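You operate a simulated robot arm through the tools that you are given. There is no shell and no other tool. Be economical: measure what you need, move in short steps, check, and stop when the job is done.

Carry out the task below with a simulated robot arm. There is one attempt and no reset: what you move stays moved.

JOB
Try both plug gauges in bore sample No. 45, then push in the gland that fits it.
Fine: 20 mm stops: 19 mm gland; only 20 mm enters: 22 mm; both enter: 25 mm. Gauges back in their wells.

Only the result counts: the job must be done as asked and must still hold three seconds after the hand-in. Knocking over, shifting, dropping, spilling or breaking anything else fails it.

ROBOT AND FRAMES
A 6-joint arm with a two-finger gripper on a trunk, on a base that drives. Base frame: it is fixed to the floor where the robot stands at the start and does not move with it; the origin is under the middle of the robot, x ahead of it, y to its left, z up; the surface under the hand at the start is at about z = 880. Readings come in mm, degrees, newtons and seconds.
It reaches about 1298 mm from its shoulder. Its first joint turns from -149.0 to 149.0 degrees. Places, roughly: 20 mm gauge well hole [500, -100, 900]; 23 mm gauge well hole [500, -200, 900]. Payload 1.57 kg.
The TCP is the grasp point between the finger pads, 21 mm short of the fingertips. In the tool frame z runs along the fingers and y along their closing line. Largest opening 70 mm; the body of the gripper starts 50 mm behind the TCP.
Orientation is that of the tool frame in the base frame, as a unit quaternion [w, x, y, z]. With the fingers straight down and closing along the base's y, the tool's x points along the base's -x, its y along +y and its z along -z.

CONTROLS
- The arm moves only by the tool send_rows. Its argument "increments" is a list of rows, each a list of 7 numbers: the shift along the base's x, y, z in m, then the turn, a rotation vector about the base's x, y, z in degrees, then the gripper command, from -1 (shut) to 1 (fully open), values between in proportion. In form: [[tx, ty, tz, rx, ry, rz, fingers], ...]. A call has 1 to 8 rows; each row shifts and turns the commanded pose from where the row before left it. Rows are played at 5 a second. More than 50 mm and 8.6 degrees between two rows, or a gripper value outside its range, and nothing of the call is played. A pose out of reach is approached as far as the arm can. The call stops where the force on the tool passes 40 N (or 10 N more than at its start, if that is more) or the arm is blocked; 0.2 s more then pass. Each finger halts on what it meets, pressing with about 21 N; the grip force reading is that of the motor and also rises with nothing between the fingers. The clock runs only during rows and for 0.2 s after the last one: add rows that do not move to give the fingers time. It gives the time, the measured TCP pose, the force on the tool (base axes), the opening and the grip force at its end, in the units of the frame above (readings bear some noise), with the torque about the TCP (base axes, N m) and any sound that the robot's microphone picked up, and new pictures: "show" is both (left out), scene, wrist or none.
- Cameras (640 x 400 px; columns grow to the right, rows downward): "scene" is now at [21.7, 146.6, 1931.8]; the picture's right is [-0.54, -0.84, 0.00], its down [-0.64, 0.41, -0.65] and it looks along [0.55, -0.35, -0.76] (base axes); focal length 277 px, centre (320, 200). "wrist" rides on the gripper at [79, 4, -81] in the tool frame; the picture's right is [-0.05, 1.00, 0.00], its down [-0.67, -0.04, -0.74] and it looks along [-0.74, -0.04, 0.67] (tool axes); focal length 256 px, centre (320, 200). There is no depth. A picture from a camera that has moved, and an enlarged one, comes with that camera's place and axes in the base frame and with its lens.
- move_column(by): slides the trunk up (or, below 0, down) by that many mm; the arm and the scene camera ride with it, the base frame stays. It gives what a move gives, with no picture.
- base_move(legs): drives the robot by 1 to 6 legs, each [ahead, turn to the left] in mm and degrees, along the robot's own axes; the way and the turn of a leg run together, so that a leg with both is an arc; at most 1500 mm and 180 degrees a leg. The arm and the cameras ride along, it lands a little off, and it stops where it bumps. It gives what a move gives, and a new picture of the scene camera.
- aim_head(pan, tilt): turns the head with the scene camera to pan (to the left, within 155 degrees either way) and tilt (down, from -29 to 69), counted from straight ahead of the robot. It gives what a move gives, and a new picture of the scene camera.
- close_up(camera, box): a new picture of the part [left, top, right, bottom] of that camera's present view, enlarged. The clock stands still meanwhile.
- hand_in(): hands the job in; it is judged then, once.

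Work in short steps. Places have to be worked out from the pictures, the camera data and where the tool is seen: move nearer, look again, correct. Check each grasp and each placing, and mend what went wrong. You have 120 turns and 260 pictures in all, those below and enlarged ones among them. Open the gripper and draw the arm clear of the work before you hand the job in, unless the task says otherwise; then end with one line.

The tools are called by a JSON object that holds its "api" and its "payload". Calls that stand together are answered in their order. send_rows: Moves the arm, as the interface text tells. Its arguments: {"type":"object","properties":{"increments":{"type":"array","items":{"type":"array","items":{"type":"number"}}},"show":{"type":"string","enum":["both","scene","wrist","none"]}},"required":["increments"]} The other tools are called the same way: move_column (by) slides the trunk up or down; base_move (legs) drives the base; aim_head (pan, tilt) turns the head that bears the scene camera; close_up (camera, box) takes an enlarged picture of a part of a camera's view; hand_in () hands the job in.

At the start:

```text
time_s: 0.0
ee_pos: [774.4, -74.5, 1269.2]
tcp_rot: [0.0, 0.003, 1.0, 0.0]
wrist_force: [0.7, 0.4, -0.3]
torque: [-0.03, -0.02, 0.01]
gripper_width: 69.8
finger_force: 0.0
trunk travel left (down, up): [-950.0, 20.0]
robot x, y, heading: [1.8, 20.3, 0.1]
head pan, tilt: [-32.8, 49.3]
```

scene: 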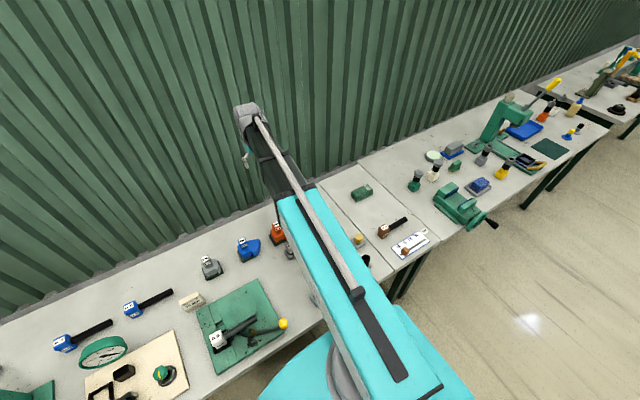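
wrist: 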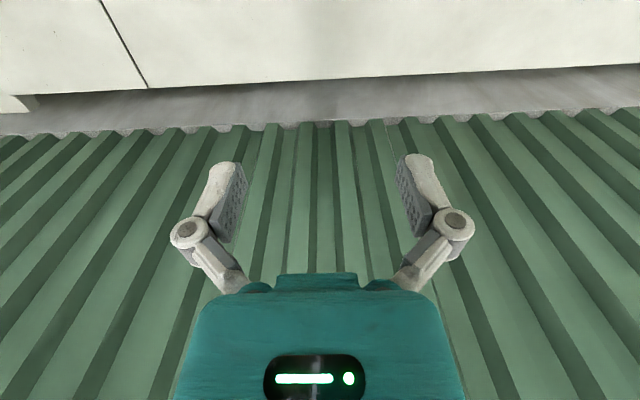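

The bench is partly hidden by the arm. I enlarge the left and right halves to identify the gauges, samples and glands.

{"api": "close_up", "payload": {"camera": "scene", "box": [0, 220, 320, 400]}}

{"api": "close_up", "payload": {"camera": "scene", "box": [320, 80, 640, 280]}}

{"api": "aim_head", "payload": {"pan": 0, "tilt": 60}}

```text
2.00 times, centred on (160, 310) of scene
camera zoom: at [21.7, 146.6, 1931.8], right [-0.54, -0.84, 0.0], down [-0.64, 0.41, -0.65], along [0.55, -0.35, -0.76], focal length 554 px, centre (640, -20)
```

zoom: 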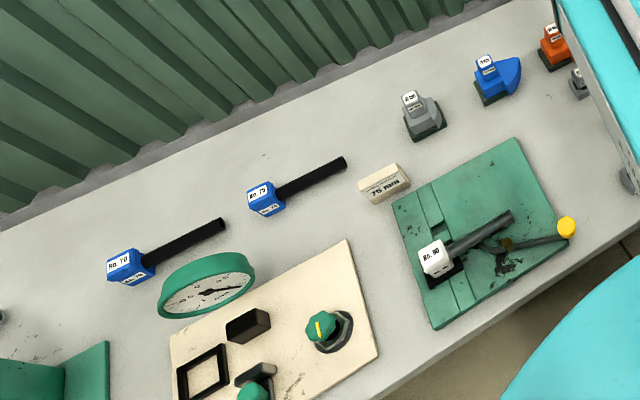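

```text
2.00 times, centred on (480, 180) of scene
camera zoom: at [21.7, 146.6, 1931.8], right [-0.54, -0.84, 0.0], down [-0.64, 0.41, -0.65], along [0.55, -0.35, -0.76], focal length 554 px, centre (0, 240)
```

zoom: 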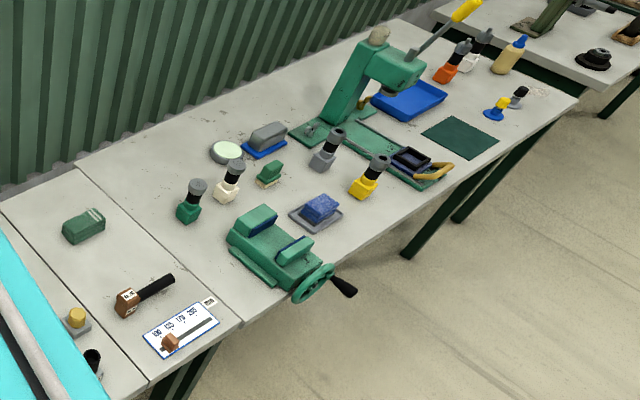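

```text
time_s: 1.0
ee_pos: [774.3, -75.3, 1269.1]
tcp_rot: [-0.001, 0.002, 1.0, 0.0]
wrist_force: [0.0, 0.2, 0.0]
torque: [0.05, 0.01, -0.04]
gripper_width: 70.1
finger_force: 0.2
trunk travel left (down, up): [-950.0, 20.0]
robot x, y, heading: [0.0, 15.7, 0.2]
head pan, tilt: [0.0, 60.0]
camera scene: at [23.0, 188.4, 1918.3], right [0.0, -1.0, 0.0], down [-0.87, 0.0, -0.5], along [0.5, 0.0, -0.87], focal length 277 px, centre (320, 200)
```

scene: 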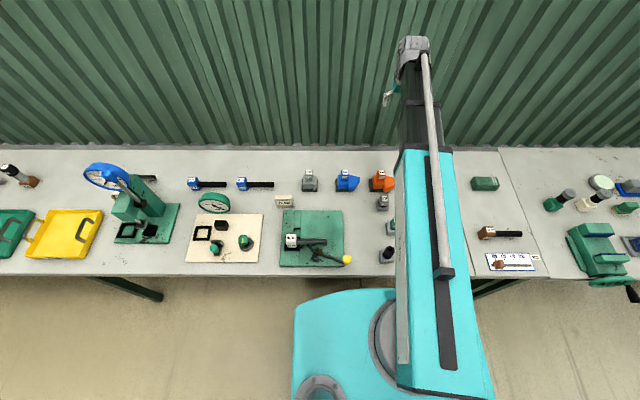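

The wells are hidden by the arm. I enlarge the middle and then swing the arm to the left.

{"api": "close_up", "payload": {"camera": "scene", "box": [270, 150, 430, 280]}}

{"api": "close_up", "payload": {"camera": "scene", "box": [440, 160, 640, 285]}}

{"api": "send_rows", "payload": {"increments": [[0, 0.05, 0, 0, 0, 0, 1], [0, 0.05, 0, 0, 0, 0, 1], [0, 0.05, 0, 0, 0, 0, 1], [0, 0.05, 0, 0, 0, 0, 1], [0, 0.05, 0, 0, 0, 0, 1], [0, 0.05, 0, 0, 0, 0, 1], [0, 0.05, 0, 0, 0, 0, 1], [0, 0.05, 0, 0, 0, 0, 1]], "show": "scene"}}

```text
3.08 times, centred on (350, 215) of scene
camera zoom: at [23.0, 188.4, 1918.3], right [0.0, -1.0, 0.0], down [-0.87, 0.0, -0.5], along [0.5, 0.0, -0.87], focal length 852 px, centre (228, 154)
```

zoom: 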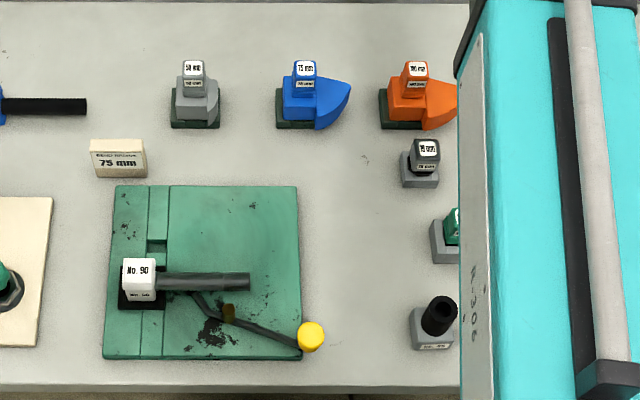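

```text
3.20 times, centred on (540, 222) of scene
camera zoom: at [23.0, 188.4, 1918.3], right [0.0, -1.0, 0.0], down [-0.87, 0.0, -0.5], along [0.5, 0.0, -0.87], focal length 886 px, centre (-384, 128)
```

zoom: 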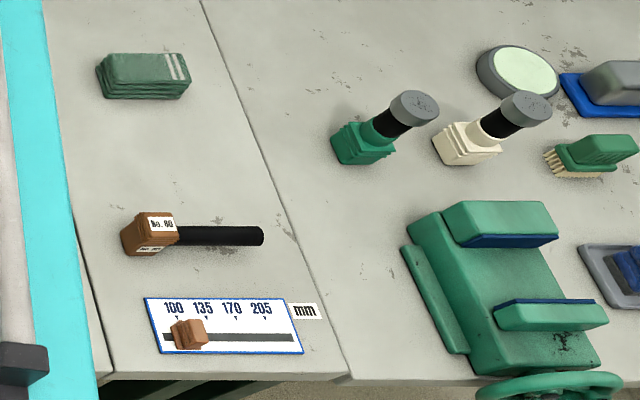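

```text
time_s: 2.8
ee_pos: [773.2, 324.0, 1268.1]
tcp_rot: [0.0, 0.002, 1.0, 0.0]
wrist_force: [0.1, -0.1, -0.2]
torque: [-0.03, 0.0, -0.01]
gripper_width: 70.0
finger_force: 0.1
trunk travel left (down, up): [-950.0, 20.0]
robot x, y, heading: [-1.6, 14.9, -0.0]
head pan, tilt: [0.0, 60.0]
camera scene: at [23.1, 190.0, 1918.1], right [0.0, -1.0, 0.0], down [-0.87, 0.0, -0.5], along [0.5, 0.0, -0.87], focal length 277 px, centre (320, 200)
```

scene: 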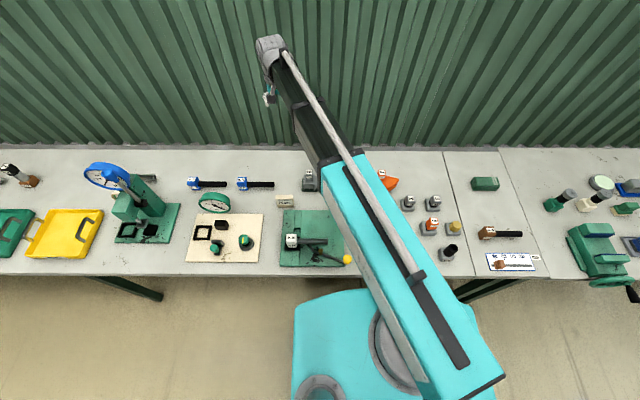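

Now the right-hand group is visible; I enlarge it and the left side.

{"api": "close_up", "payload": {"camera": "scene", "box": [380, 180, 480, 270]}}

{"api": "close_up", "payload": {"camera": "scene", "box": [0, 150, 280, 280]}}

{"api": "send_rows", "payload": {"increments": [[0, 0.05, 0, 0, 0, 0, 1], [0, 0.05, 0, 0, 0, 0, 1], [0, 0.05, 0, 0, 0, 0, 1], [0, 0.05, 0, 0, 0, 0, 1], [-0.05, 0.05, 0, 0, 0, 0, 1], [-0.05, 0.05, 0, 0, 0, 0, 1], [-0.05, 0.05, 0, 0, 0, 0, 1], [-0.05, 0.05, 0, 0, 0, 0, 1]], "show": "scene"}}

```text
4.44 times, centred on (430, 225) of scene
camera zoom: at [23.1, 190.0, 1918.1], right [0.0, -1.0, 0.0], down [-0.87, 0.0, -0.5], along [0.5, 0.0, -0.87], focal length 1231 px, centre (-169, 89)
```

zoom: 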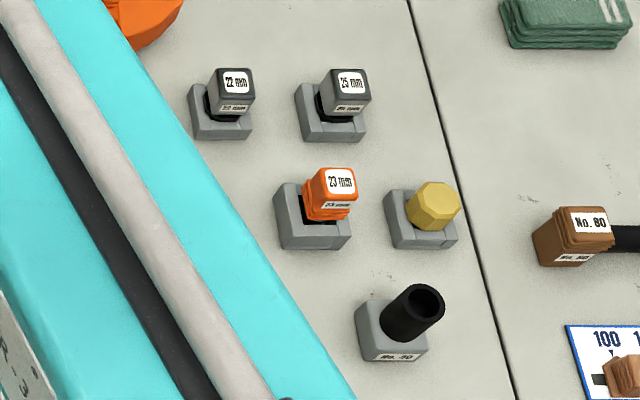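

```text
2.29 times, centred on (140, 215) of scene
camera zoom: at [23.1, 190.0, 1918.1], right [0.0, -1.0, 0.0], down [-0.87, 0.0, -0.5], along [0.5, 0.0, -0.87], focal length 633 px, centre (731, 166)
```

zoom: 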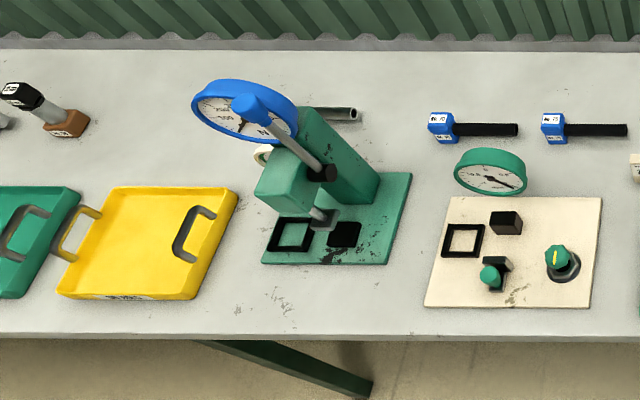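

```text
refused: row 5 steps farther than a row can; nothing moved
```

I continue the swing to uncover the rest, with shorter steps.

{"api": "send_rows", "payload": {"increments": [[0, 0.05, 0, 0, 0, 0, 1], [0, 0.05, 0, 0, 0, 0, 1], [0, 0.05, 0, 0, 0, 0, 1], [-0.02, 0.045, 0, 0, 0, 0, 1], [-0.035, 0.035, 0, 0, 0, 0, 1], [-0.035, 0.035, 0, 0, 0, 0, 1], [-0.035, 0.035, 0, 0, 0, 0, 1], [-0.035, 0.035, 0, 0, 0, 0, 1]], "show": "scene"}}

```text
time_s: 4.6
ee_pos: [614.1, 659.9, 1268.3]
tcp_rot: [0.0, 0.002, 1.0, 0.0]
wrist_force: [0.6, -0.2, 0.0]
torque: [-0.02, -0.02, 0.0]
gripper_width: 69.6
finger_force: 0.1
trunk travel left (down, up): [-950.0, 20.0]
robot x, y, heading: [-0.4, 14.6, -0.0]
head pan, tilt: [0.0, 60.0]
camera scene: at [22.1, 189.7, 1918.2], right [0.0, -1.0, 0.0], down [-0.87, 0.0, -0.5], along [0.5, 0.0, -0.87], focal length 277 px, centre (320, 200)
```

scene: 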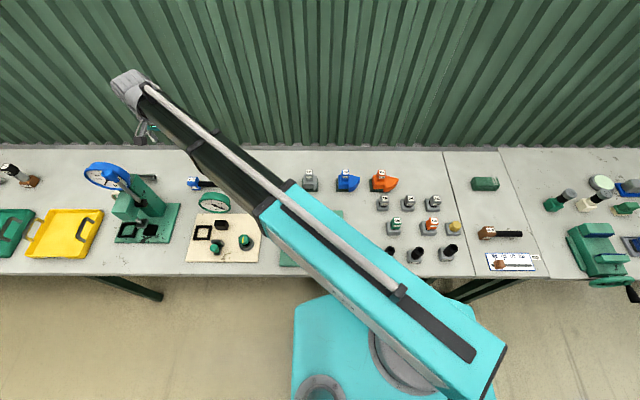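

Everything of the work cell is now visible; I enlarge it for the labels.

{"api": "close_up", "payload": {"camera": "scene", "box": [370, 185, 470, 270]}}

{"api": "close_up", "payload": {"camera": "scene", "box": [378, 235, 468, 270]}}

```text
4.71 times, centred on (420, 228) of scene
camera zoom: at [22.1, 189.7, 1918.2], right [0.0, -1.0, 0.0], down [-0.87, 0.0, -0.5], along [0.5, 0.0, -0.87], focal length 1303 px, centre (-151, 71)
```

zoom: 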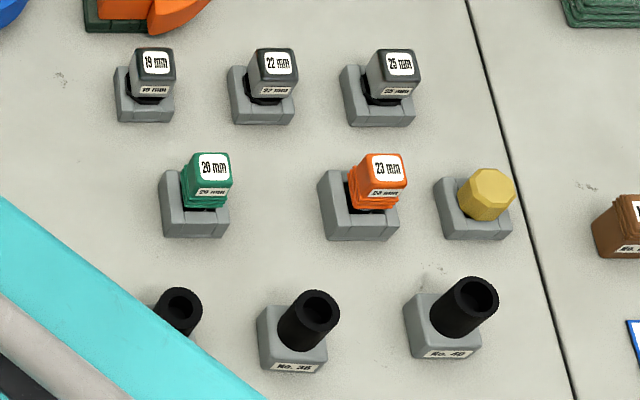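

```text
7.11 times, centred on (423, 252) of scene
camera zoom: at [22.1, 189.7, 1918.2], right [0.0, -1.0, 0.0], down [-0.87, 0.0, -0.5], along [0.5, 0.0, -0.87], focal length 1970 px, centre (-412, -173)
```

zoom: 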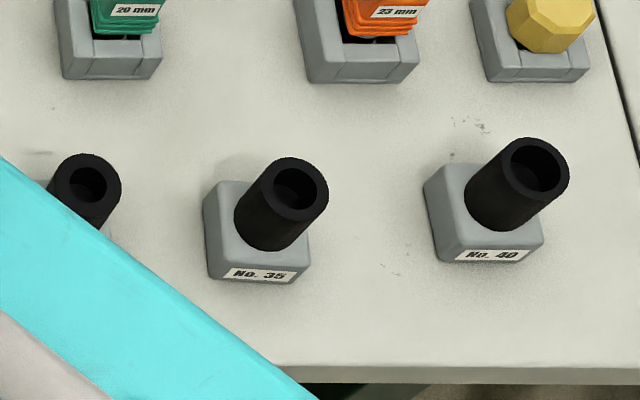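

The sample at the left edge is likely No. 45; I bring the arm back over the cell to view it with the wrist camera.

{"api": "send_rows", "payload": {"increments": [[-0.015, -0.047, 0, 0, 0, 0, 1], [-0.015, -0.047, 0, 0, 0, 0, 1], [-0.015, -0.047, 0, 0, 0, 0, 1], [-0.015, -0.047, 0, 0, 0, 0, 1], [-0.015, -0.047, 0, 0, 0, 0, 1], [-0.015, -0.047, 0, 0, 0, 0, 1], [-0.015, -0.047, 0, 0, 0, 0, 1], [-0.015, -0.047, 0, 0, 0, 0, 1]], "show": "none"}}

{"api": "send_rows", "payload": {"increments": [[-0.015, -0.046, 0, 0, 0, 0, 1], [-0.015, -0.046, 0, 0, 0, 0, 1], [-0.015, -0.046, 0, 0, 0, 0, 1], [-0.015, -0.046, 0, 0, 0, 0, 1], [-0.015, -0.046, 0, 0, 0, 0, 1], [-0.015, -0.046, 0, 0, 0, 0, 1], [-0.015, -0.046, 0, 0, 0, 0, 1], [-0.015, -0.046, 0, 0, 0, 0, 1]], "show": "both"}}

```text
time_s: 6.4
ee_pos: [493.4, 283.8, 1269.5]
tcp_rot: [0.0, 0.001, 1.0, 0.0]
wrist_force: [0.6, -0.3, -0.3]
torque: [0.04, 0.01, 0.0]
gripper_width: 70.1
finger_force: 0.0
out of reach, approached as far as the arm can: row 3, 5
trunk travel left (down, up): [-950.0, 20.0]
robot x, y, heading: [0.5, 16.0, -0.1]
head pan, tilt: [0.0, 60.0]
```

```text
time_s: 8.2
ee_pos: [532.3, -49.7, 1268.6]
tcp_rot: [0.0, 0.0, 1.0, -0.001]
wrist_force: [-0.5, 0.2, 0.3]
torque: [0.02, -0.03, 0.02]
gripper_width: 70.0
finger_force: 0.0
out of reach, approached as far as the arm can: row 1, 2, 3, 4, 5, 6, 7, 8
trunk travel left (down, up): [-950.0, 20.0]
robot x, y, heading: [-1.5, 17.3, -0.1]
head pan, tilt: [0.0, 60.0]
camera scene: at [22.6, 187.5, 1918.4], right [0.0, -1.0, 0.0], down [-0.87, 0.0, -0.5], along [0.5, 0.0, -0.87], focal length 277 px, centre (320, 200)
camera wrist: at [455.1, -47.0, 1350.5], right [0.06, 1.0, 0.0], down [0.67, -0.04, 0.74], along [0.74, -0.04, -0.67], focal length 256 px, centre (320, 200)
```

scene: 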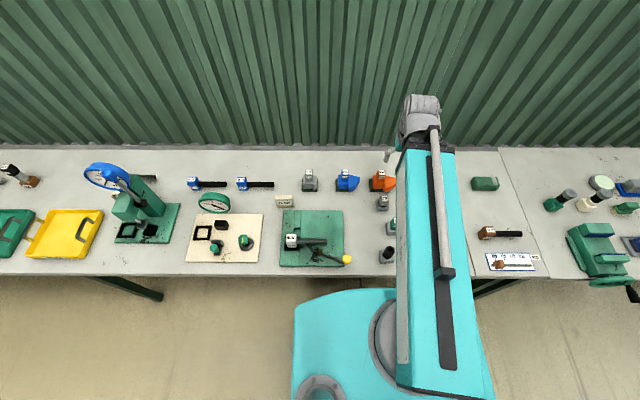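
wrist: 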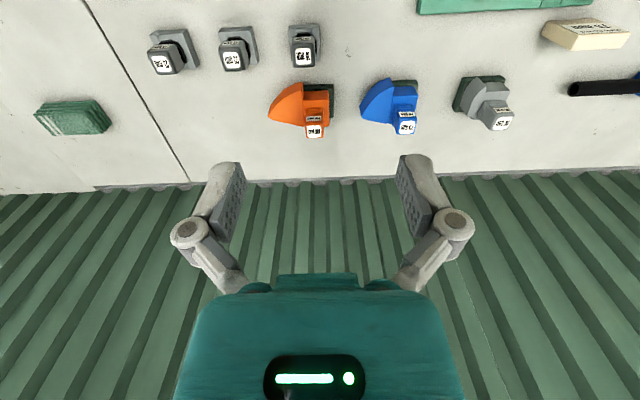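

The near samples lie inside the arm's minimum reach, so I back the base off by 250 mm.

{"api": "base_move", "payload": {"legs": [[-250, 0]]}}

{"api": "send_rows", "payload": {"increments": [[0, -0.02, -0.03, 0, 0, 0, 1]], "show": "both"}}

```text
time_s: 10.3
ee_pos: [276.0, -49.7, 1268.8]
tcp_rot: [0.0, 0.002, 1.0, 0.0]
wrist_force: [-0.6, 0.4, 0.7]
torque: [-0.01, -0.03, -0.02]
gripper_width: 69.9
finger_force: 0.0
trunk travel left (down, up): [-950.0, 20.0]
robot x, y, heading: [-258.9, 15.6, 0.2]
head pan, tilt: [0.0, 60.0]
camera scene: at [-233.6, 188.5, 1918.3], right [0.0, -1.0, 0.0], down [-0.87, 0.0, -0.5], along [0.5, 0.0, -0.87], focal length 277 px, centre (320, 200)
```

scene: 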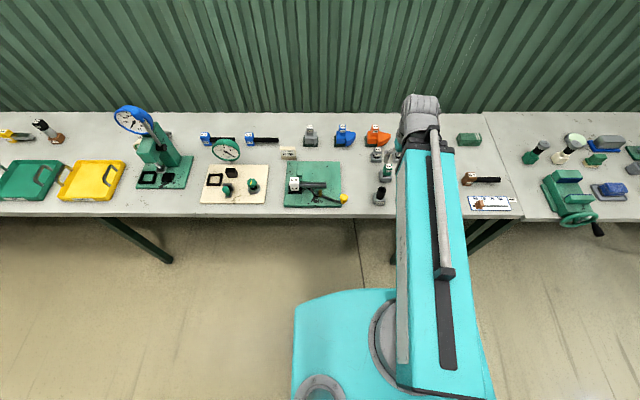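

```text
time_s: 10.7
ee_pos: [277.1, -69.7, 1269.0]
tcp_rot: [-0.001, 0.001, 1.0, 0.0]
wrist_force: [-0.7, -0.5, 0.0]
torque: [0.03, 0.01, 0.02]
gripper_width: 69.8
finger_force: 0.1
out of reach, approached as far as the arm can: row 1
trunk travel left (down, up): [-950.0, 20.0]
robot x, y, heading: [-253.4, 16.8, 0.1]
head pan, tilt: [0.0, 60.0]
camera scene: at [-232.9, 187.9, 1918.3], right [0.0, -1.0, 0.0], down [-0.87, 0.0, -0.5], along [0.5, 0.0, -0.87], focal length 277 px, centre (320, 200)
camera wrist: at [199.1, -66.0, 1350.6], right [0.06, 1.0, 0.0], down [0.67, -0.04, 0.74], along [0.74, -0.04, -0.67], focal length 256 px, centre (320, 200)
```

scene: 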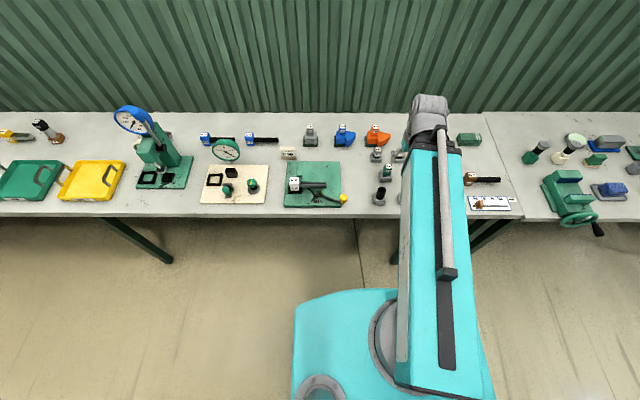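
wrist: 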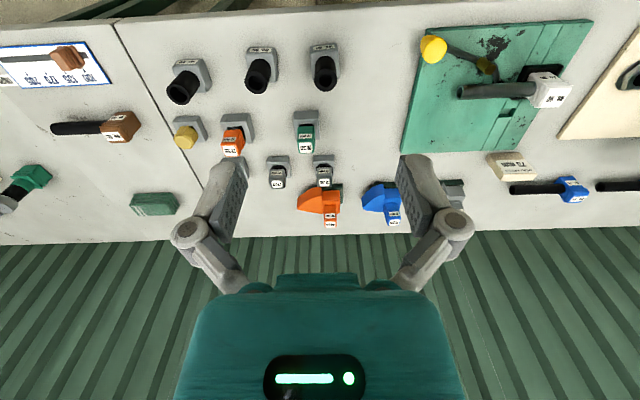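

Out of the inner limit I move forward and down in small rows.

{"api": "send_rows", "payload": {"increments": [[0.04, -0.01, 0, 0, 0, 0, 1], [0.03, -0.01, -0.03, 0, 0, 0, 1], [0.0, -0.01, -0.03, 0, 0, 0, 1]], "show": "wrist"}}

{"api": "close_up", "payload": {"camera": "wrist", "box": [150, 0, 360, 140]}}

```text
time_s: 11.5
ee_pos: [348.1, -97.4, 1269.2]
tcp_rot: [-0.001, 0.002, 1.0, 0.0]
wrist_force: [-0.7, -0.6, 0.0]
torque: [-0.01, 0.02, -0.02]
gripper_width: 70.1
finger_force: 0.0
out of reach, approached as far as the arm can: row 2, 3
trunk travel left (down, up): [-950.0, 20.0]
robot x, y, heading: [-256.8, 13.2, 0.1]
head pan, tilt: [0.0, 60.0]
camera wrist: at [270.0, -93.0, 1350.6], right [0.06, 1.0, 0.0], down [0.67, -0.04, 0.74], along [0.74, -0.04, -0.67], focal length 256 px, centre (320, 200)
```

wrist: 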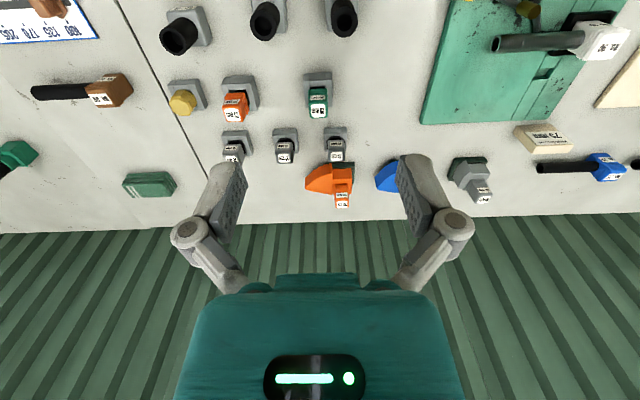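

```text
2.86 times, centred on (255, 70) of wrist
camera zoom: at [270.0, -93.0, 1350.6], right [0.06, 1.0, 0.0], down [0.67, -0.04, 0.74], along [0.74, -0.04, -0.67], focal length 731 px, centre (506, 571)
```

zoom: 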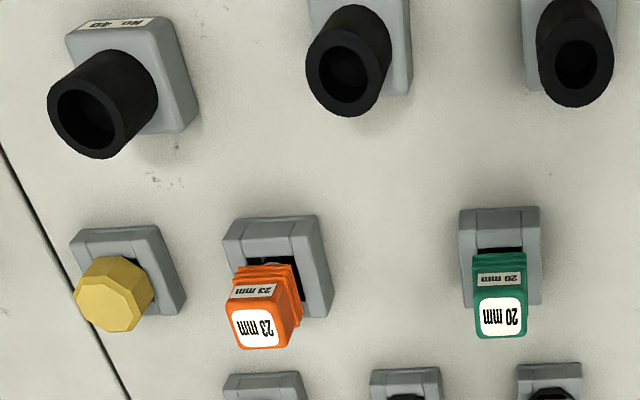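

The arm does not go lower in this configuration, so I lower the trunk by 150 and test the arm's z range.

{"api": "move_column", "payload": {"by": -150}}

{"api": "send_rows", "payload": {"increments": [[0.01, 0, 0.03, 0, 0, 0, 1], [0.01, 0, 0.0, 0, 0, 0, 1]], "show": "none"}}

{"api": "send_rows", "payload": {"increments": [[0, 0, -0.04, 0, 0, 0, 1], [0, 0, -0.04, 0, 0, 0, 1]], "show": "both"}}

```text
time_s: 13.3
ee_pos: [348.5, -98.0, 1119.4]
tcp_rot: [-0.001, 0.002, 1.0, 0.0]
wrist_force: [0.5, -0.4, -0.4]
torque: [0.01, -0.02, -0.02]
gripper_width: 70.3
finger_force: 0.0
trunk travel left (down, up): [-800.0, 170.0]
robot x, y, heading: [-255.1, 17.0, 0.0]
head pan, tilt: [0.0, 60.0]
```

```text
time_s: 13.9
ee_pos: [369.8, -96.9, 1118.1]
tcp_rot: [-0.001, 0.002, 1.0, 0.0]
wrist_force: [0.3, 0.8, -0.3]
torque: [-0.01, -0.02, 0.01]
gripper_width: 70.0
finger_force: 0.0
out of reach, approached as far as the arm can: row 1
trunk travel left (down, up): [-800.0, 170.0]
robot x, y, heading: [-255.3, 15.4, 0.2]
head pan, tilt: [0.0, 60.0]
```

```text
time_s: 14.5
ee_pos: [369.7, -96.7, 1118.5]
tcp_rot: [-0.002, 0.002, 1.0, 0.0]
wrist_force: [0.7, -0.5, -0.7]
torque: [-0.02, 0.02, -0.04]
gripper_width: 70.0
finger_force: 0.0
out of reach, approached as far as the arm can: row 1, 2
trunk travel left (down, up): [-800.0, 170.0]
robot x, y, heading: [-253.8, 17.8, -0.1]
head pan, tilt: [0.0, 60.0]
camera scene: at [-232.5, 188.5, 1768.3], right [0.0, -1.0, 0.0], down [-0.87, 0.0, -0.5], along [0.5, 0.0, -0.87], focal length 277 px, centre (320, 200)
camera wrist: at [291.3, -93.0, 1200.5], right [0.06, 1.0, 0.0], down [0.67, -0.04, 0.74], along [0.74, -0.04, -0.67], focal length 256 px, centre (320, 200)
```

scene: 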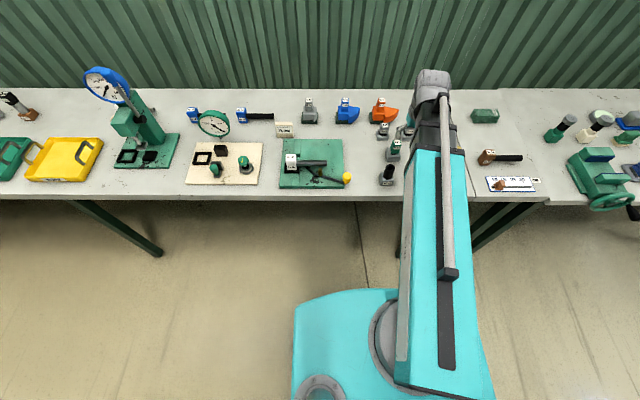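
wrist: 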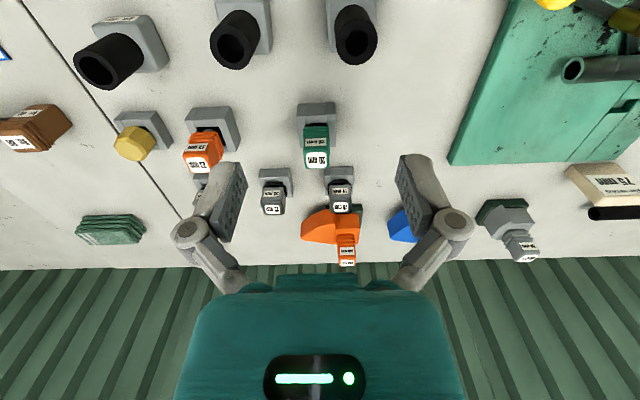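

The arm is SCARA-like, so z comes from the trunk. I check the sample label with the scene camera, and the grasp details of the gauges with the wrist camera.

{"api": "close_up", "payload": {"camera": "scene", "box": [364, 110, 412, 200]}}

{"api": "close_up", "payload": {"camera": "wrist", "box": [170, 80, 370, 220]}}

```text
4.44 times, centred on (388, 155) of scene
camera zoom: at [-232.5, 188.5, 1768.3], right [0.0, -1.0, 0.0], down [-0.87, 0.0, -0.5], along [0.5, 0.0, -0.87], focal length 1231 px, centre (18, 400)
```

zoom: 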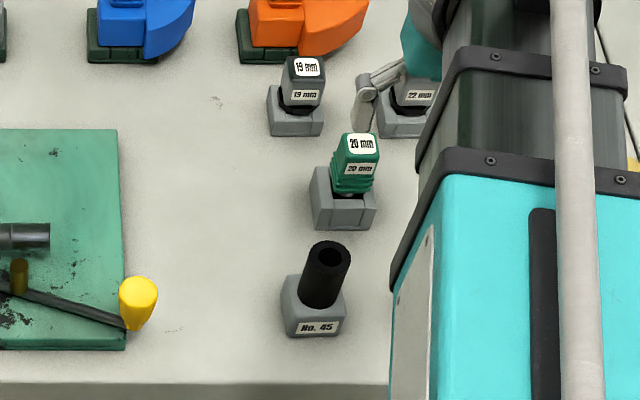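

```text
2.86 times, centred on (270, 150) of wrist
camera zoom: at [291.3, -93.0, 1200.5], right [0.06, 1.0, 0.0], down [0.67, -0.04, 0.74], along [0.74, -0.04, -0.67], focal length 731 px, centre (463, 343)
```

zoom: 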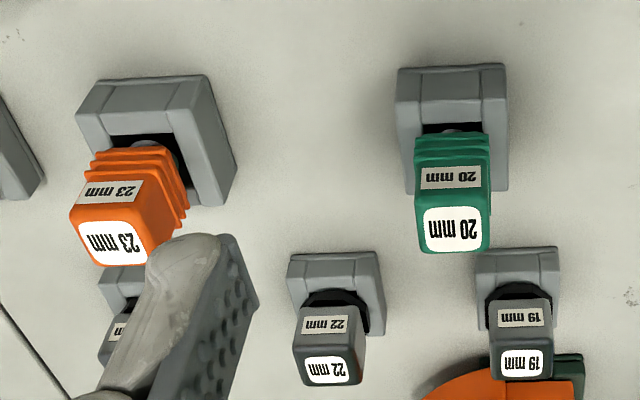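

No. 45 is the sample at about (367,-65). The 20 mm gauge head top is at about (489,-107,958); I move over it and lower 60 mm to check alignment.

{"api": "send_rows", "payload": {"increments": [[0.04, -0.003, 0, 0, 0, 0, 1], [0.04, -0.003, 0, 0, 0, 0, 1], [0.04, -0.004, 0, 0, 0, 0, 1], [0, 0, 0, 0, 0, 0, 1]], "show": "none"}}

{"api": "move_column", "payload": {"by": -60}}

{"api": "send_rows", "payload": {"increments": [[0, 0, 0, 0, 0, 0, 1]], "show": "both"}}

```text
time_s: 15.5
ee_pos: [489.2, -106.7, 1118.8]
tcp_rot: [0.0, 0.001, 1.0, 0.0]
wrist_force: [-0.5, 1.3, 0.1]
torque: [0.0, -0.02, 0.0]
gripper_width: 70.0
finger_force: 0.1
trunk travel left (down, up): [-800.0, 170.0]
robot x, y, heading: [-253.7, 13.0, 0.3]
head pan, tilt: [0.0, 60.0]
```

```text
time_s: 16.5
ee_pos: [488.3, -107.0, 1058.2]
tcp_rot: [-0.001, 0.001, 1.0, 0.0]
wrist_force: [0.4, -0.9, -0.1]
torque: [-0.02, 0.02, 0.0]
gripper_width: 70.2
finger_force: 0.0
trunk travel left (down, up): [-740.0, 230.0]
robot x, y, heading: [-257.3, 16.8, -0.1]
head pan, tilt: [0.0, 60.0]
```

```text
time_s: 16.9
ee_pos: [488.5, -106.3, 1056.5]
tcp_rot: [-0.001, 0.002, 1.0, -0.001]
wrist_force: [-0.2, 0.0, -0.6]
torque: [-0.03, 0.03, -0.01]
gripper_width: 70.3
finger_force: 0.1
trunk travel left (down, up): [-740.0, 230.0]
robot x, y, heading: [-252.4, 12.2, 0.0]
head pan, tilt: [0.0, 60.0]
camera scene: at [-232.5, 188.5, 1708.3], right [0.0, -1.0, 0.0], down [-0.87, 0.0, -0.5], along [0.5, 0.0, -0.87], focal length 277 px, centre (320, 200)
camera wrist: at [410.2, -103.0, 1140.5], right [0.06, 1.0, 0.0], down [0.67, -0.04, 0.74], along [0.74, -0.04, -0.67], focal length 256 px, centre (320, 200)
```

scene: 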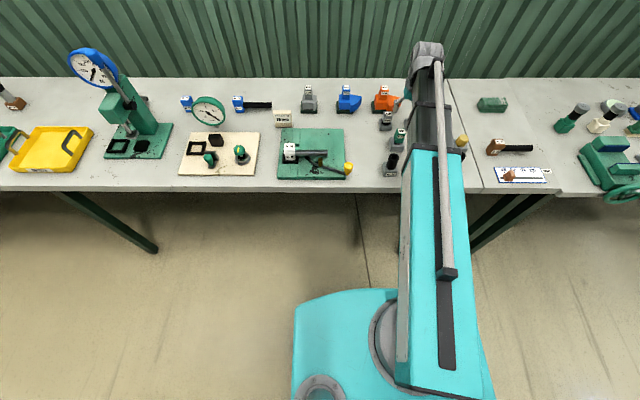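
wrist: 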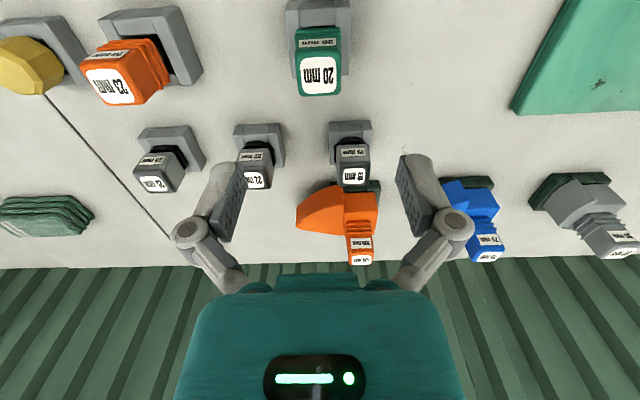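

The green head is aligned in y; I descend 60 mm and check again.

{"api": "move_column", "payload": {"by": -65}}

{"api": "send_rows", "payload": {"increments": [[0, 0, 0, 0, 0, 0, 1]], "show": "wrist"}}

```text
time_s: 17.9
ee_pos: [488.2, -106.9, 993.9]
tcp_rot: [-0.001, 0.002, 1.0, 0.0]
wrist_force: [-0.1, -0.3, 0.2]
torque: [0.03, 0.01, 0.05]
gripper_width: 69.9
finger_force: 0.0
trunk travel left (down, up): [-675.0, 295.0]
robot x, y, heading: [-254.2, 15.3, -0.0]
head pan, tilt: [0.0, 60.0]
```

```text
time_s: 18.3
ee_pos: [487.7, -106.3, 994.5]
tcp_rot: [-0.001, 0.002, 1.0, 0.0]
wrist_force: [-0.4, 0.0, -0.7]
torque: [0.02, 0.03, -0.01]
gripper_width: 70.0
finger_force: 0.1
trunk travel left (down, up): [-675.0, 295.0]
robot x, y, heading: [-256.0, 16.2, -0.0]
head pan, tilt: [0.0, 60.0]
camera wrist: at [410.2, -103.0, 1075.5], right [0.06, 1.0, 0.0], down [0.67, -0.04, 0.74], along [0.74, -0.04, -0.67], focal length 256 px, centre (320, 200)
```

wrist: 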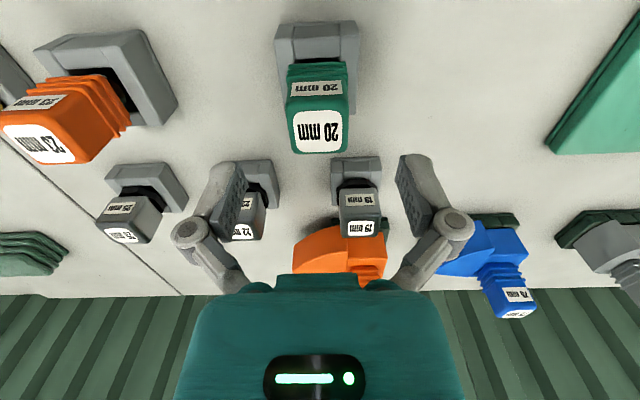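

Parallax puts the head top at (482,-107,965), 28 mm wide. I shift to x 482, lower to z≈948 and close.

{"api": "send_rows", "payload": {"increments": [[-0.006, 0, 0, 0, 0, 0, 1], [0, 0, 0, 0, 0, 0, 1]], "show": "none"}}

{"api": "move_column", "payload": {"by": -46}}

{"api": "send_rows", "payload": {"increments": [[0, 0, 0, 0, 0, 0, 1]], "show": "both"}}

```text
time_s: 18.9
ee_pos: [481.8, -106.9, 994.1]
tcp_rot: [-0.001, 0.002, 1.0, -0.001]
wrist_force: [-0.3, 0.2, 1.3]
torque: [0.0, -0.01, 0.03]
gripper_width: 69.7
finger_force: 0.1
trunk travel left (down, up): [-675.0, 295.0]
robot x, y, heading: [-257.1, 14.1, 0.0]
head pan, tilt: [0.0, 60.0]
```

```text
time_s: 19.8
ee_pos: [482.1, -107.2, 948.7]
tcp_rot: [-0.001, 0.001, 1.0, -0.001]
wrist_force: [-0.5, 0.6, 0.4]
torque: [-0.01, 0.0, 0.03]
gripper_width: 70.2
finger_force: 0.0
trunk travel left (down, up): [-629.0, 341.0]
robot x, y, heading: [-251.7, 17.3, 0.1]
head pan, tilt: [0.0, 60.0]
```

```text
time_s: 20.2
ee_pos: [481.5, -106.0, 948.1]
tcp_rot: [-0.001, 0.001, 1.0, 0.001]
wrist_force: [0.2, -0.4, -0.7]
torque: [0.02, 0.01, 0.01]
gripper_width: 70.4
finger_force: 0.0
trunk travel left (down, up): [-629.0, 341.0]
robot x, y, heading: [-254.7, 13.2, 0.1]
head pan, tilt: [0.0, 60.0]
camera scene: at [-232.5, 188.5, 1597.3], right [0.0, -1.0, 0.0], down [-0.87, 0.0, -0.5], along [0.5, 0.0, -0.87], focal length 277 px, centre (320, 200)
camera wrist: at [403.9, -103.0, 1029.5], right [0.06, 1.0, 0.0], down [0.67, -0.04, 0.74], along [0.74, -0.04, -0.67], focal length 256 px, centre (320, 200)
```

scene: 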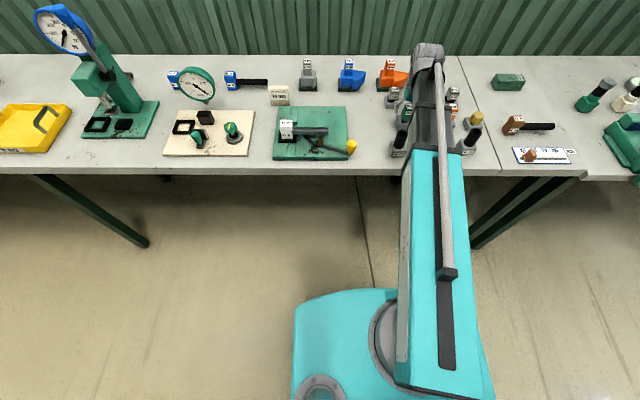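
wrist: 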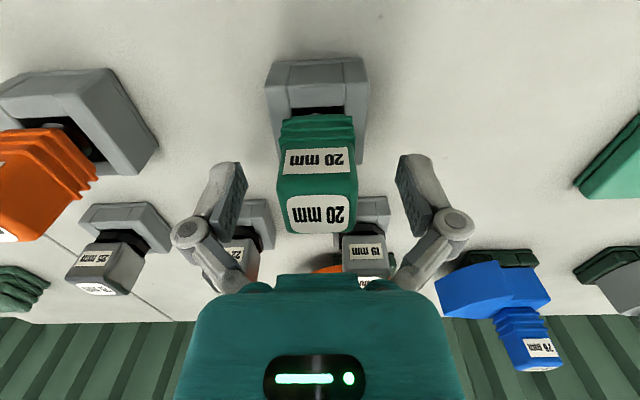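

The head sits centred between the fingers; I close the gripper.

{"api": "send_rows", "payload": {"increments": [[0, 0, 0, 0, 0, 0, 0], [0, 0, 0, 0, 0, 0, -0.5], [0, 0, 0, 0, 0, 0, -1], [0, 0, 0, 0, 0, 0, -1], [0, 0, 0, 0, 0, 0, -1]], "show": "wrist"}}

```text
time_s: 21.4
ee_pos: [482.0, -107.0, 947.4]
tcp_rot: [-0.001, 0.002, 1.0, 0.0]
wrist_force: [0.8, -0.3, 1.9]
torque: [-0.03, -0.05, -0.01]
gripper_width: 29.8
finger_force: 21.2
trunk travel left (down, up): [-629.0, 341.0]
robot x, y, heading: [-255.6, 14.4, -0.0]
head pan, tilt: [0.0, 60.0]
camera wrist: at [403.9, -103.1, 1029.5], right [0.06, 1.0, 0.0], down [0.67, -0.04, 0.74], along [0.74, -0.04, -0.67], focal length 256 px, centre (320, 200)
```

wrist: 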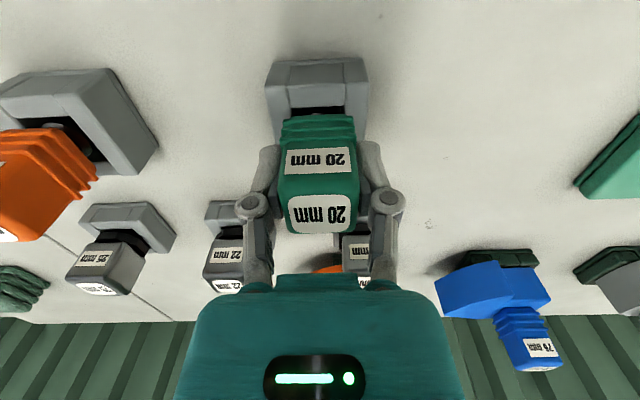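

Grip holds (29.8 mm) at (482,-107,947.5). I lift 60 mm and watch the force, then more.

{"api": "move_column", "payload": {"by": 60}}

{"api": "send_rows", "payload": {"increments": [[0, 0, 0, 0, 0, 0, -1]], "show": "both"}}

```text
time_s: 22.4
ee_pos: [482.3, -106.9, 1007.3]
tcp_rot: [0.0, 0.001, 1.0, 0.0]
wrist_force: [-0.3, 0.9, -2.2]
torque: [0.01, -0.02, -0.02]
gripper_width: 29.7
finger_force: 20.9
trunk travel left (down, up): [-689.0, 281.0]
robot x, y, heading: [-254.3, 17.4, -0.3]
head pan, tilt: [0.0, 60.0]
```

```text
time_s: 22.8
ee_pos: [482.1, -107.1, 1007.6]
tcp_rot: [-0.001, 0.002, 1.0, 0.0]
wrist_force: [-0.1, -0.7, -1.9]
torque: [0.03, 0.02, -0.02]
gripper_width: 29.9
finger_force: 20.9
trunk travel left (down, up): [-689.0, 281.0]
robot x, y, heading: [-257.5, 18.1, 0.0]
head pan, tilt: [0.0, 60.0]
camera scene: at [-232.2, 188.5, 1657.2], right [0.0, -1.0, 0.0], down [-0.87, 0.0, -0.5], along [0.5, 0.0, -0.87], focal length 277 px, centre (320, 200)
camera wrist: at [404.1, -103.0, 1089.3], right [0.06, 1.0, 0.0], down [0.67, -0.04, 0.74], along [0.74, -0.04, -0.67], focal length 256 px, centre (320, 200)
```

scene: 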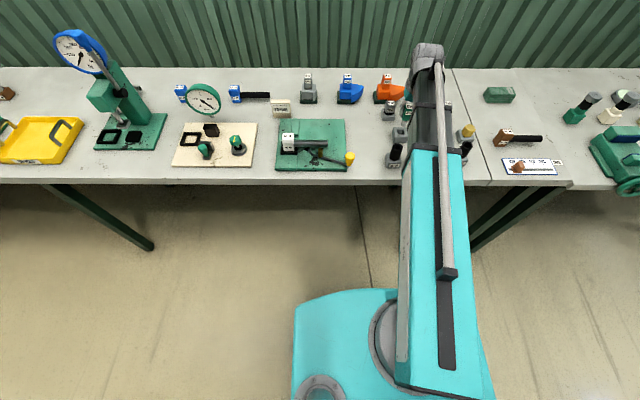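
wrist: 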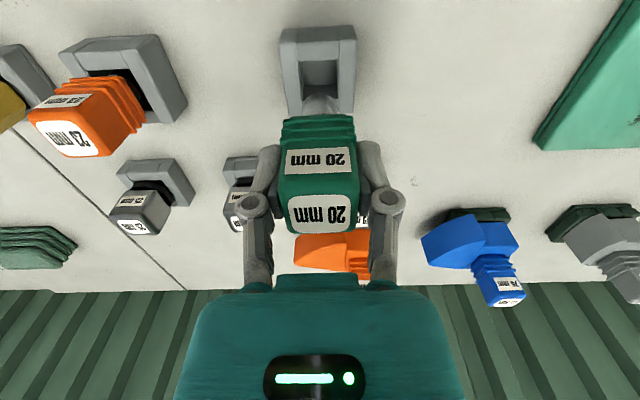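

The gauge is out. I lift another 50 mm and zoom in to see the plug tip.

{"api": "move_column", "payload": {"by": 50}}

{"api": "close_up", "payload": {"camera": "wrist", "box": [220, 0, 420, 130]}}

{"api": "close_up", "payload": {"camera": "scene", "box": [370, 70, 470, 180]}}

```text
time_s: 23.7
ee_pos: [483.2, -107.2, 1058.3]
tcp_rot: [-0.001, 0.002, 1.0, 0.0]
wrist_force: [0.7, 0.0, -3.1]
torque: [-0.03, 0.02, 0.0]
gripper_width: 29.6
finger_force: 21.6
trunk travel left (down, up): [-739.0, 231.0]
robot x, y, heading: [-255.2, 16.8, -0.1]
head pan, tilt: [0.0, 60.0]
```

```text
3.08 times, centred on (320, 65) of wrist
camera zoom: at [404.2, -103.0, 1139.3], right [0.06, 1.0, 0.0], down [0.67, -0.04, 0.74], along [0.74, -0.04, -0.67], focal length 788 px, centre (320, 615)
```

zoom: 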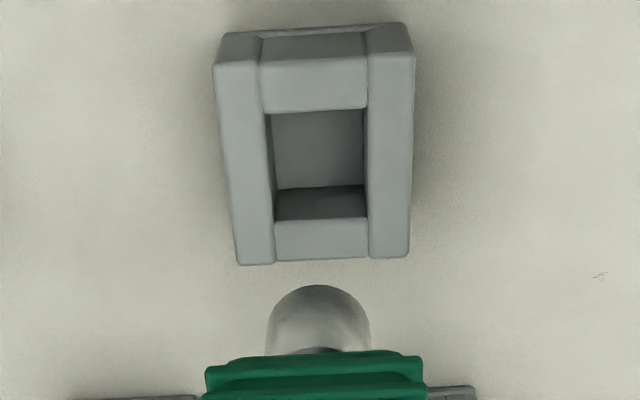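

```text
3.64 times, centred on (420, 125) of scene
camera zoom: at [-232.0, 188.5, 1707.3], right [0.0, -1.0, 0.0], down [-0.87, 0.0, -0.5], along [0.5, 0.0, -0.87], focal length 1007 px, centre (-44, 473)
```

zoom: 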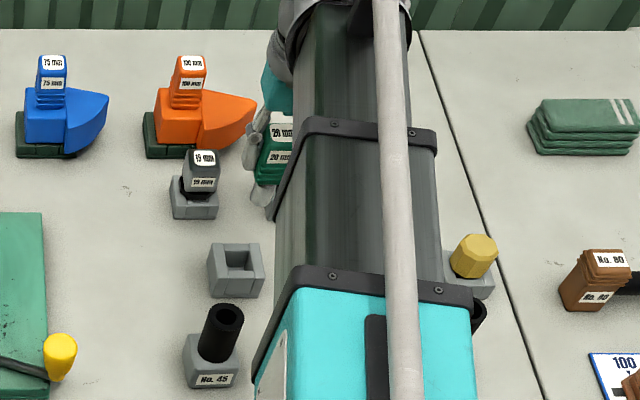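

The well hole centre measures (482,-107), matching the grasp; the plug tip is about 64 mm below the TCP. I move to view tube No. 45 from two sides for its exact centre.

{"api": "send_rows", "payload": {"increments": [[-0.03, 0.025, 0, 0, 0, 0, -1], [-0.03, 0.025, 0, 0, 0, 0, -1], [-0.037, 0.032, 0, 0, 0, 0, -1], [0, 0, 0, 0, 0, 0, -1]], "show": "none"}}

{"api": "close_up", "payload": {"camera": "wrist", "box": [180, 0, 380, 125]}}

{"api": "send_rows", "payload": {"increments": [[0, -0.04, 0, 0, 0, 0, -1], [0, -0.04, 0, 0, 0, 0, -1], [0, 0, 0, 0, 0, 0, -1]], "show": "none"}}

{"api": "close_up", "payload": {"camera": "wrist", "box": [260, 0, 460, 125]}}

```text
time_s: 24.7
ee_pos: [382.9, -24.0, 1057.5]
tcp_rot: [-0.001, 0.002, 1.0, 0.0]
wrist_force: [0.1, 0.4, -2.1]
torque: [-0.03, 0.0, -0.04]
gripper_width: 29.9
finger_force: 21.3
trunk travel left (down, up): [-739.0, 231.0]
robot x, y, heading: [-257.0, 11.8, -0.1]
head pan, tilt: [0.0, 60.0]
```

```text
3.20 times, centred on (280, 62) of wrist
camera zoom: at [306.0, -21.0, 1139.5], right [0.06, 1.0, 0.0], down [0.67, -0.04, 0.74], along [0.74, -0.04, -0.67], focal length 819 px, centre (448, 640)
```

zoom: 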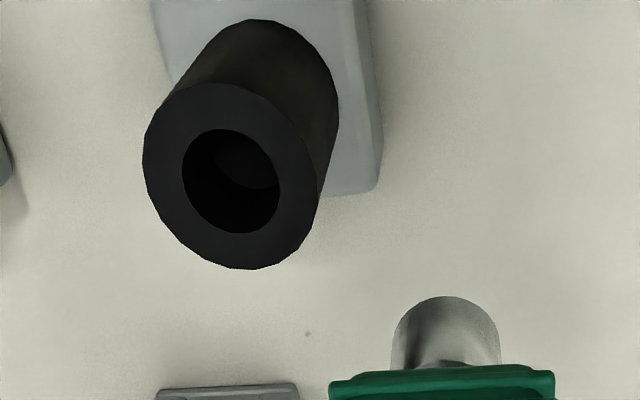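

```text
time_s: 25.5
ee_pos: [384.6, -105.3, 1057.7]
tcp_rot: [-0.001, 0.002, 1.0, 0.0]
wrist_force: [-0.2, 0.2, -2.6]
torque: [-0.01, 0.0, -0.01]
gripper_width: 29.7
finger_force: 21.5
trunk travel left (down, up): [-739.0, 231.0]
robot x, y, heading: [-255.0, 12.2, 0.1]
head pan, tilt: [0.0, 60.0]
```

```text
3.20 times, centred on (360, 62) of wrist
camera zoom: at [306.6, -102.4, 1139.4], right [0.06, 1.0, 0.0], down [0.67, -0.04, 0.74], along [0.74, -0.04, -0.67], focal length 819 px, centre (192, 640)
```

zoom: 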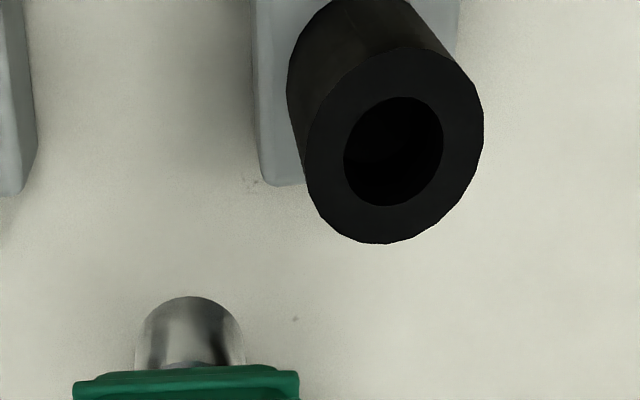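

Two views give the bore centre (362.2,-66.4) and tube top z≈965. I move over it and lower until the tip is a few mm above the rim.

{"api": "send_rows", "payload": {"increments": [[-0.01, 0.02, 0, 0, 0, 0, -1], [-0.0125, 0.0199, 0, 0, 0, 0, -1], [0, 0, 0, 0, 0, 0, -1], [0, 0, 0, 0, 0, 0, -1]], "show": "none"}}

{"api": "move_column", "payload": {"by": -20}}

{"api": "close_up", "payload": {"camera": "wrist", "box": [240, 50, 400, 150]}}

{"api": "close_up", "payload": {"camera": "scene", "box": [370, 100, 450, 180]}}

```text
time_s: 26.5
ee_pos: [363.2, -66.9, 1058.1]
tcp_rot: [-0.001, 0.002, 1.0, 0.0]
wrist_force: [-1.0, -0.6, -1.4]
torque: [0.01, 0.0, 0.04]
gripper_width: 29.8
finger_force: 21.2
trunk travel left (down, up): [-739.0, 231.0]
robot x, y, heading: [-256.5, 16.2, -0.1]
head pan, tilt: [0.0, 60.0]
```

```text
time_s: 27.2
ee_pos: [361.9, -66.4, 1037.6]
tcp_rot: [-0.001, 0.001, 1.0, 0.001]
wrist_force: [-0.1, -0.2, -2.6]
torque: [-0.01, 0.01, -0.01]
gripper_width: 29.6
finger_force: 21.2
trunk travel left (down, up): [-719.0, 251.0]
robot x, y, heading: [-252.8, 17.1, -0.0]
head pan, tilt: [0.0, 60.0]
```

```text
4.00 times, centred on (320, 100) of wrist
camera zoom: at [284.5, -62.6, 1119.4], right [0.06, 1.0, 0.0], down [0.67, -0.04, 0.74], along [0.74, -0.04, -0.67], focal length 1024 px, centre (320, 600)
```

zoom: 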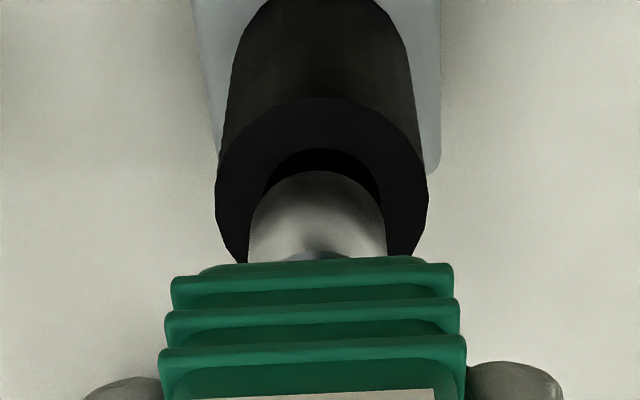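

```text
5.00 times, centred on (410, 140) of scene
camera zoom: at [-232.4, 188.5, 1687.2], right [0.0, -1.0, 0.0], down [-0.87, 0.0, -0.5], along [0.5, 0.0, -0.87], focal length 1385 px, centre (-130, 500)
```

zoom: 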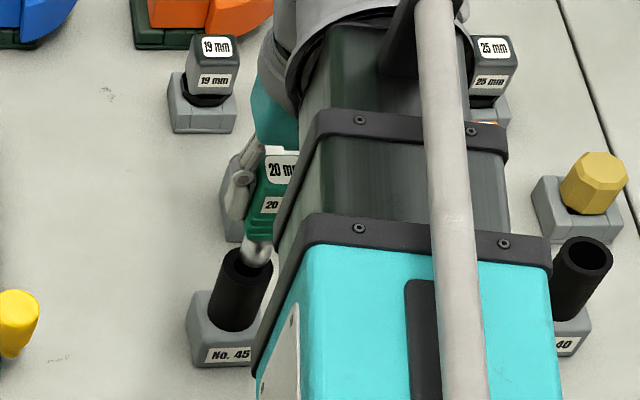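

The plug is above the bore and centred. I lower in small steps watching force.

{"api": "move_column", "payload": {"by": -7}}

{"api": "move_column", "payload": {"by": -3}}

{"api": "close_up", "payload": {"camera": "wrist", "box": [240, 50, 400, 150]}}

```text
time_s: 27.7
ee_pos: [363.5, -66.0, 1030.3]
tcp_rot: [-0.001, 0.001, 1.0, 0.001]
wrist_force: [-0.1, -0.3, -1.0]
torque: [0.03, -0.01, 0.0]
gripper_width: 29.6
finger_force: 21.4
trunk travel left (down, up): [-712.0, 258.0]
robot x, y, heading: [-251.4, 13.5, -0.1]
head pan, tilt: [0.0, 60.0]
```

```text
time_s: 28.2
ee_pos: [363.0, -66.0, 1029.2]
tcp_rot: [-0.001, 0.002, 1.0, 0.0]
wrist_force: [-0.1, 0.0, -2.2]
torque: [-0.06, 0.01, 0.01]
gripper_width: 30.1
finger_force: 21.5
trunk travel left (down, up): [-709.0, 261.0]
robot x, y, heading: [-258.6, 12.6, 0.1]
head pan, tilt: [0.0, 60.0]
```

```text
4.00 times, centred on (320, 100) of wrist
camera zoom: at [284.6, -62.6, 1109.4], right [0.06, 1.0, 0.0], down [0.67, -0.04, 0.74], along [0.74, -0.04, -0.67], focal length 1024 px, centre (320, 600)
```

zoom: 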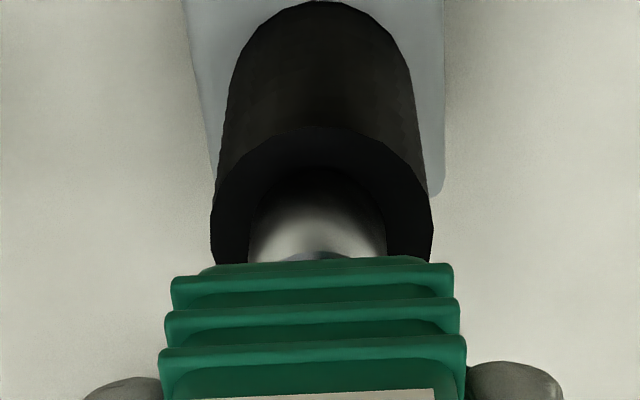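

The nose is at rim level with no contact; I nudge +0.5 mm in y and go down in 3 mm steps.

{"api": "send_rows", "payload": {"increments": [[0, 0.0005, 0, 0, 0, 0, -1], [0, 0, 0, 0, 0, 0, -1]], "show": "none"}}

{"api": "move_column", "payload": {"by": -3}}

{"api": "move_column", "payload": {"by": -2}}

{"api": "close_up", "payload": {"camera": "wrist", "box": [240, 50, 400, 150]}}

```text
time_s: 28.9
ee_pos: [362.3, -65.1, 1027.7]
tcp_rot: [-0.001, 0.001, 1.0, 0.0]
wrist_force: [0.6, -0.4, -2.5]
torque: [0.03, -0.02, -0.03]
gripper_width: 29.7
finger_force: 20.6
trunk travel left (down, up): [-709.0, 261.0]
robot x, y, heading: [-254.7, 12.3, 0.1]
head pan, tilt: [0.0, 60.0]
```

```text
time_s: 29.4
ee_pos: [361.9, -66.2, 1025.6]
tcp_rot: [0.0, 0.002, 1.0, 0.0]
wrist_force: [2.0, -0.7, 17.7]
torque: [-0.03, 0.06, -0.02]
gripper_width: 29.6
finger_force: 21.0
trunk travel left (down, up): [-706.0, 264.0]
robot x, y, heading: [-253.0, 17.3, 0.1]
head pan, tilt: [0.0, 60.0]
```

```text
time_s: 29.9
ee_pos: [362.4, -65.4, 1023.9]
tcp_rot: [0.0, 0.001, 1.0, 0.0]
wrist_force: [1.4, -0.9, 15.0]
torque: [-0.02, 0.06, 0.04]
gripper_width: 29.6
finger_force: 20.7
trunk travel left (down, up): [-704.0, 266.0]
robot x, y, heading: [-256.3, 15.7, -0.2]
head pan, tilt: [0.0, 60.0]
```

```text
4.00 times, centred on (320, 100) of wrist
camera zoom: at [283.3, -62.1, 1104.9], right [0.06, 1.0, 0.0], down [0.67, -0.04, 0.74], along [0.74, -0.04, -0.67], focal length 1024 px, centre (320, 600)
```

zoom: 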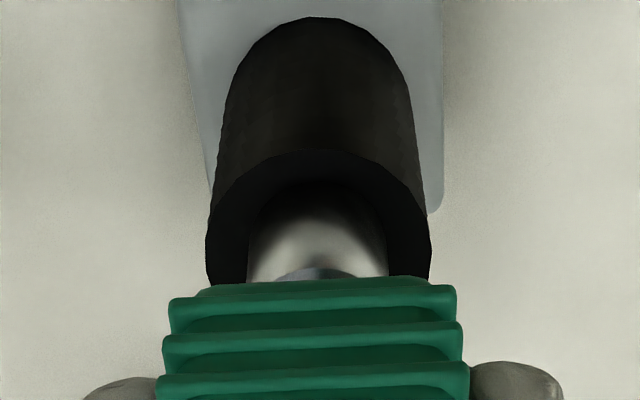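

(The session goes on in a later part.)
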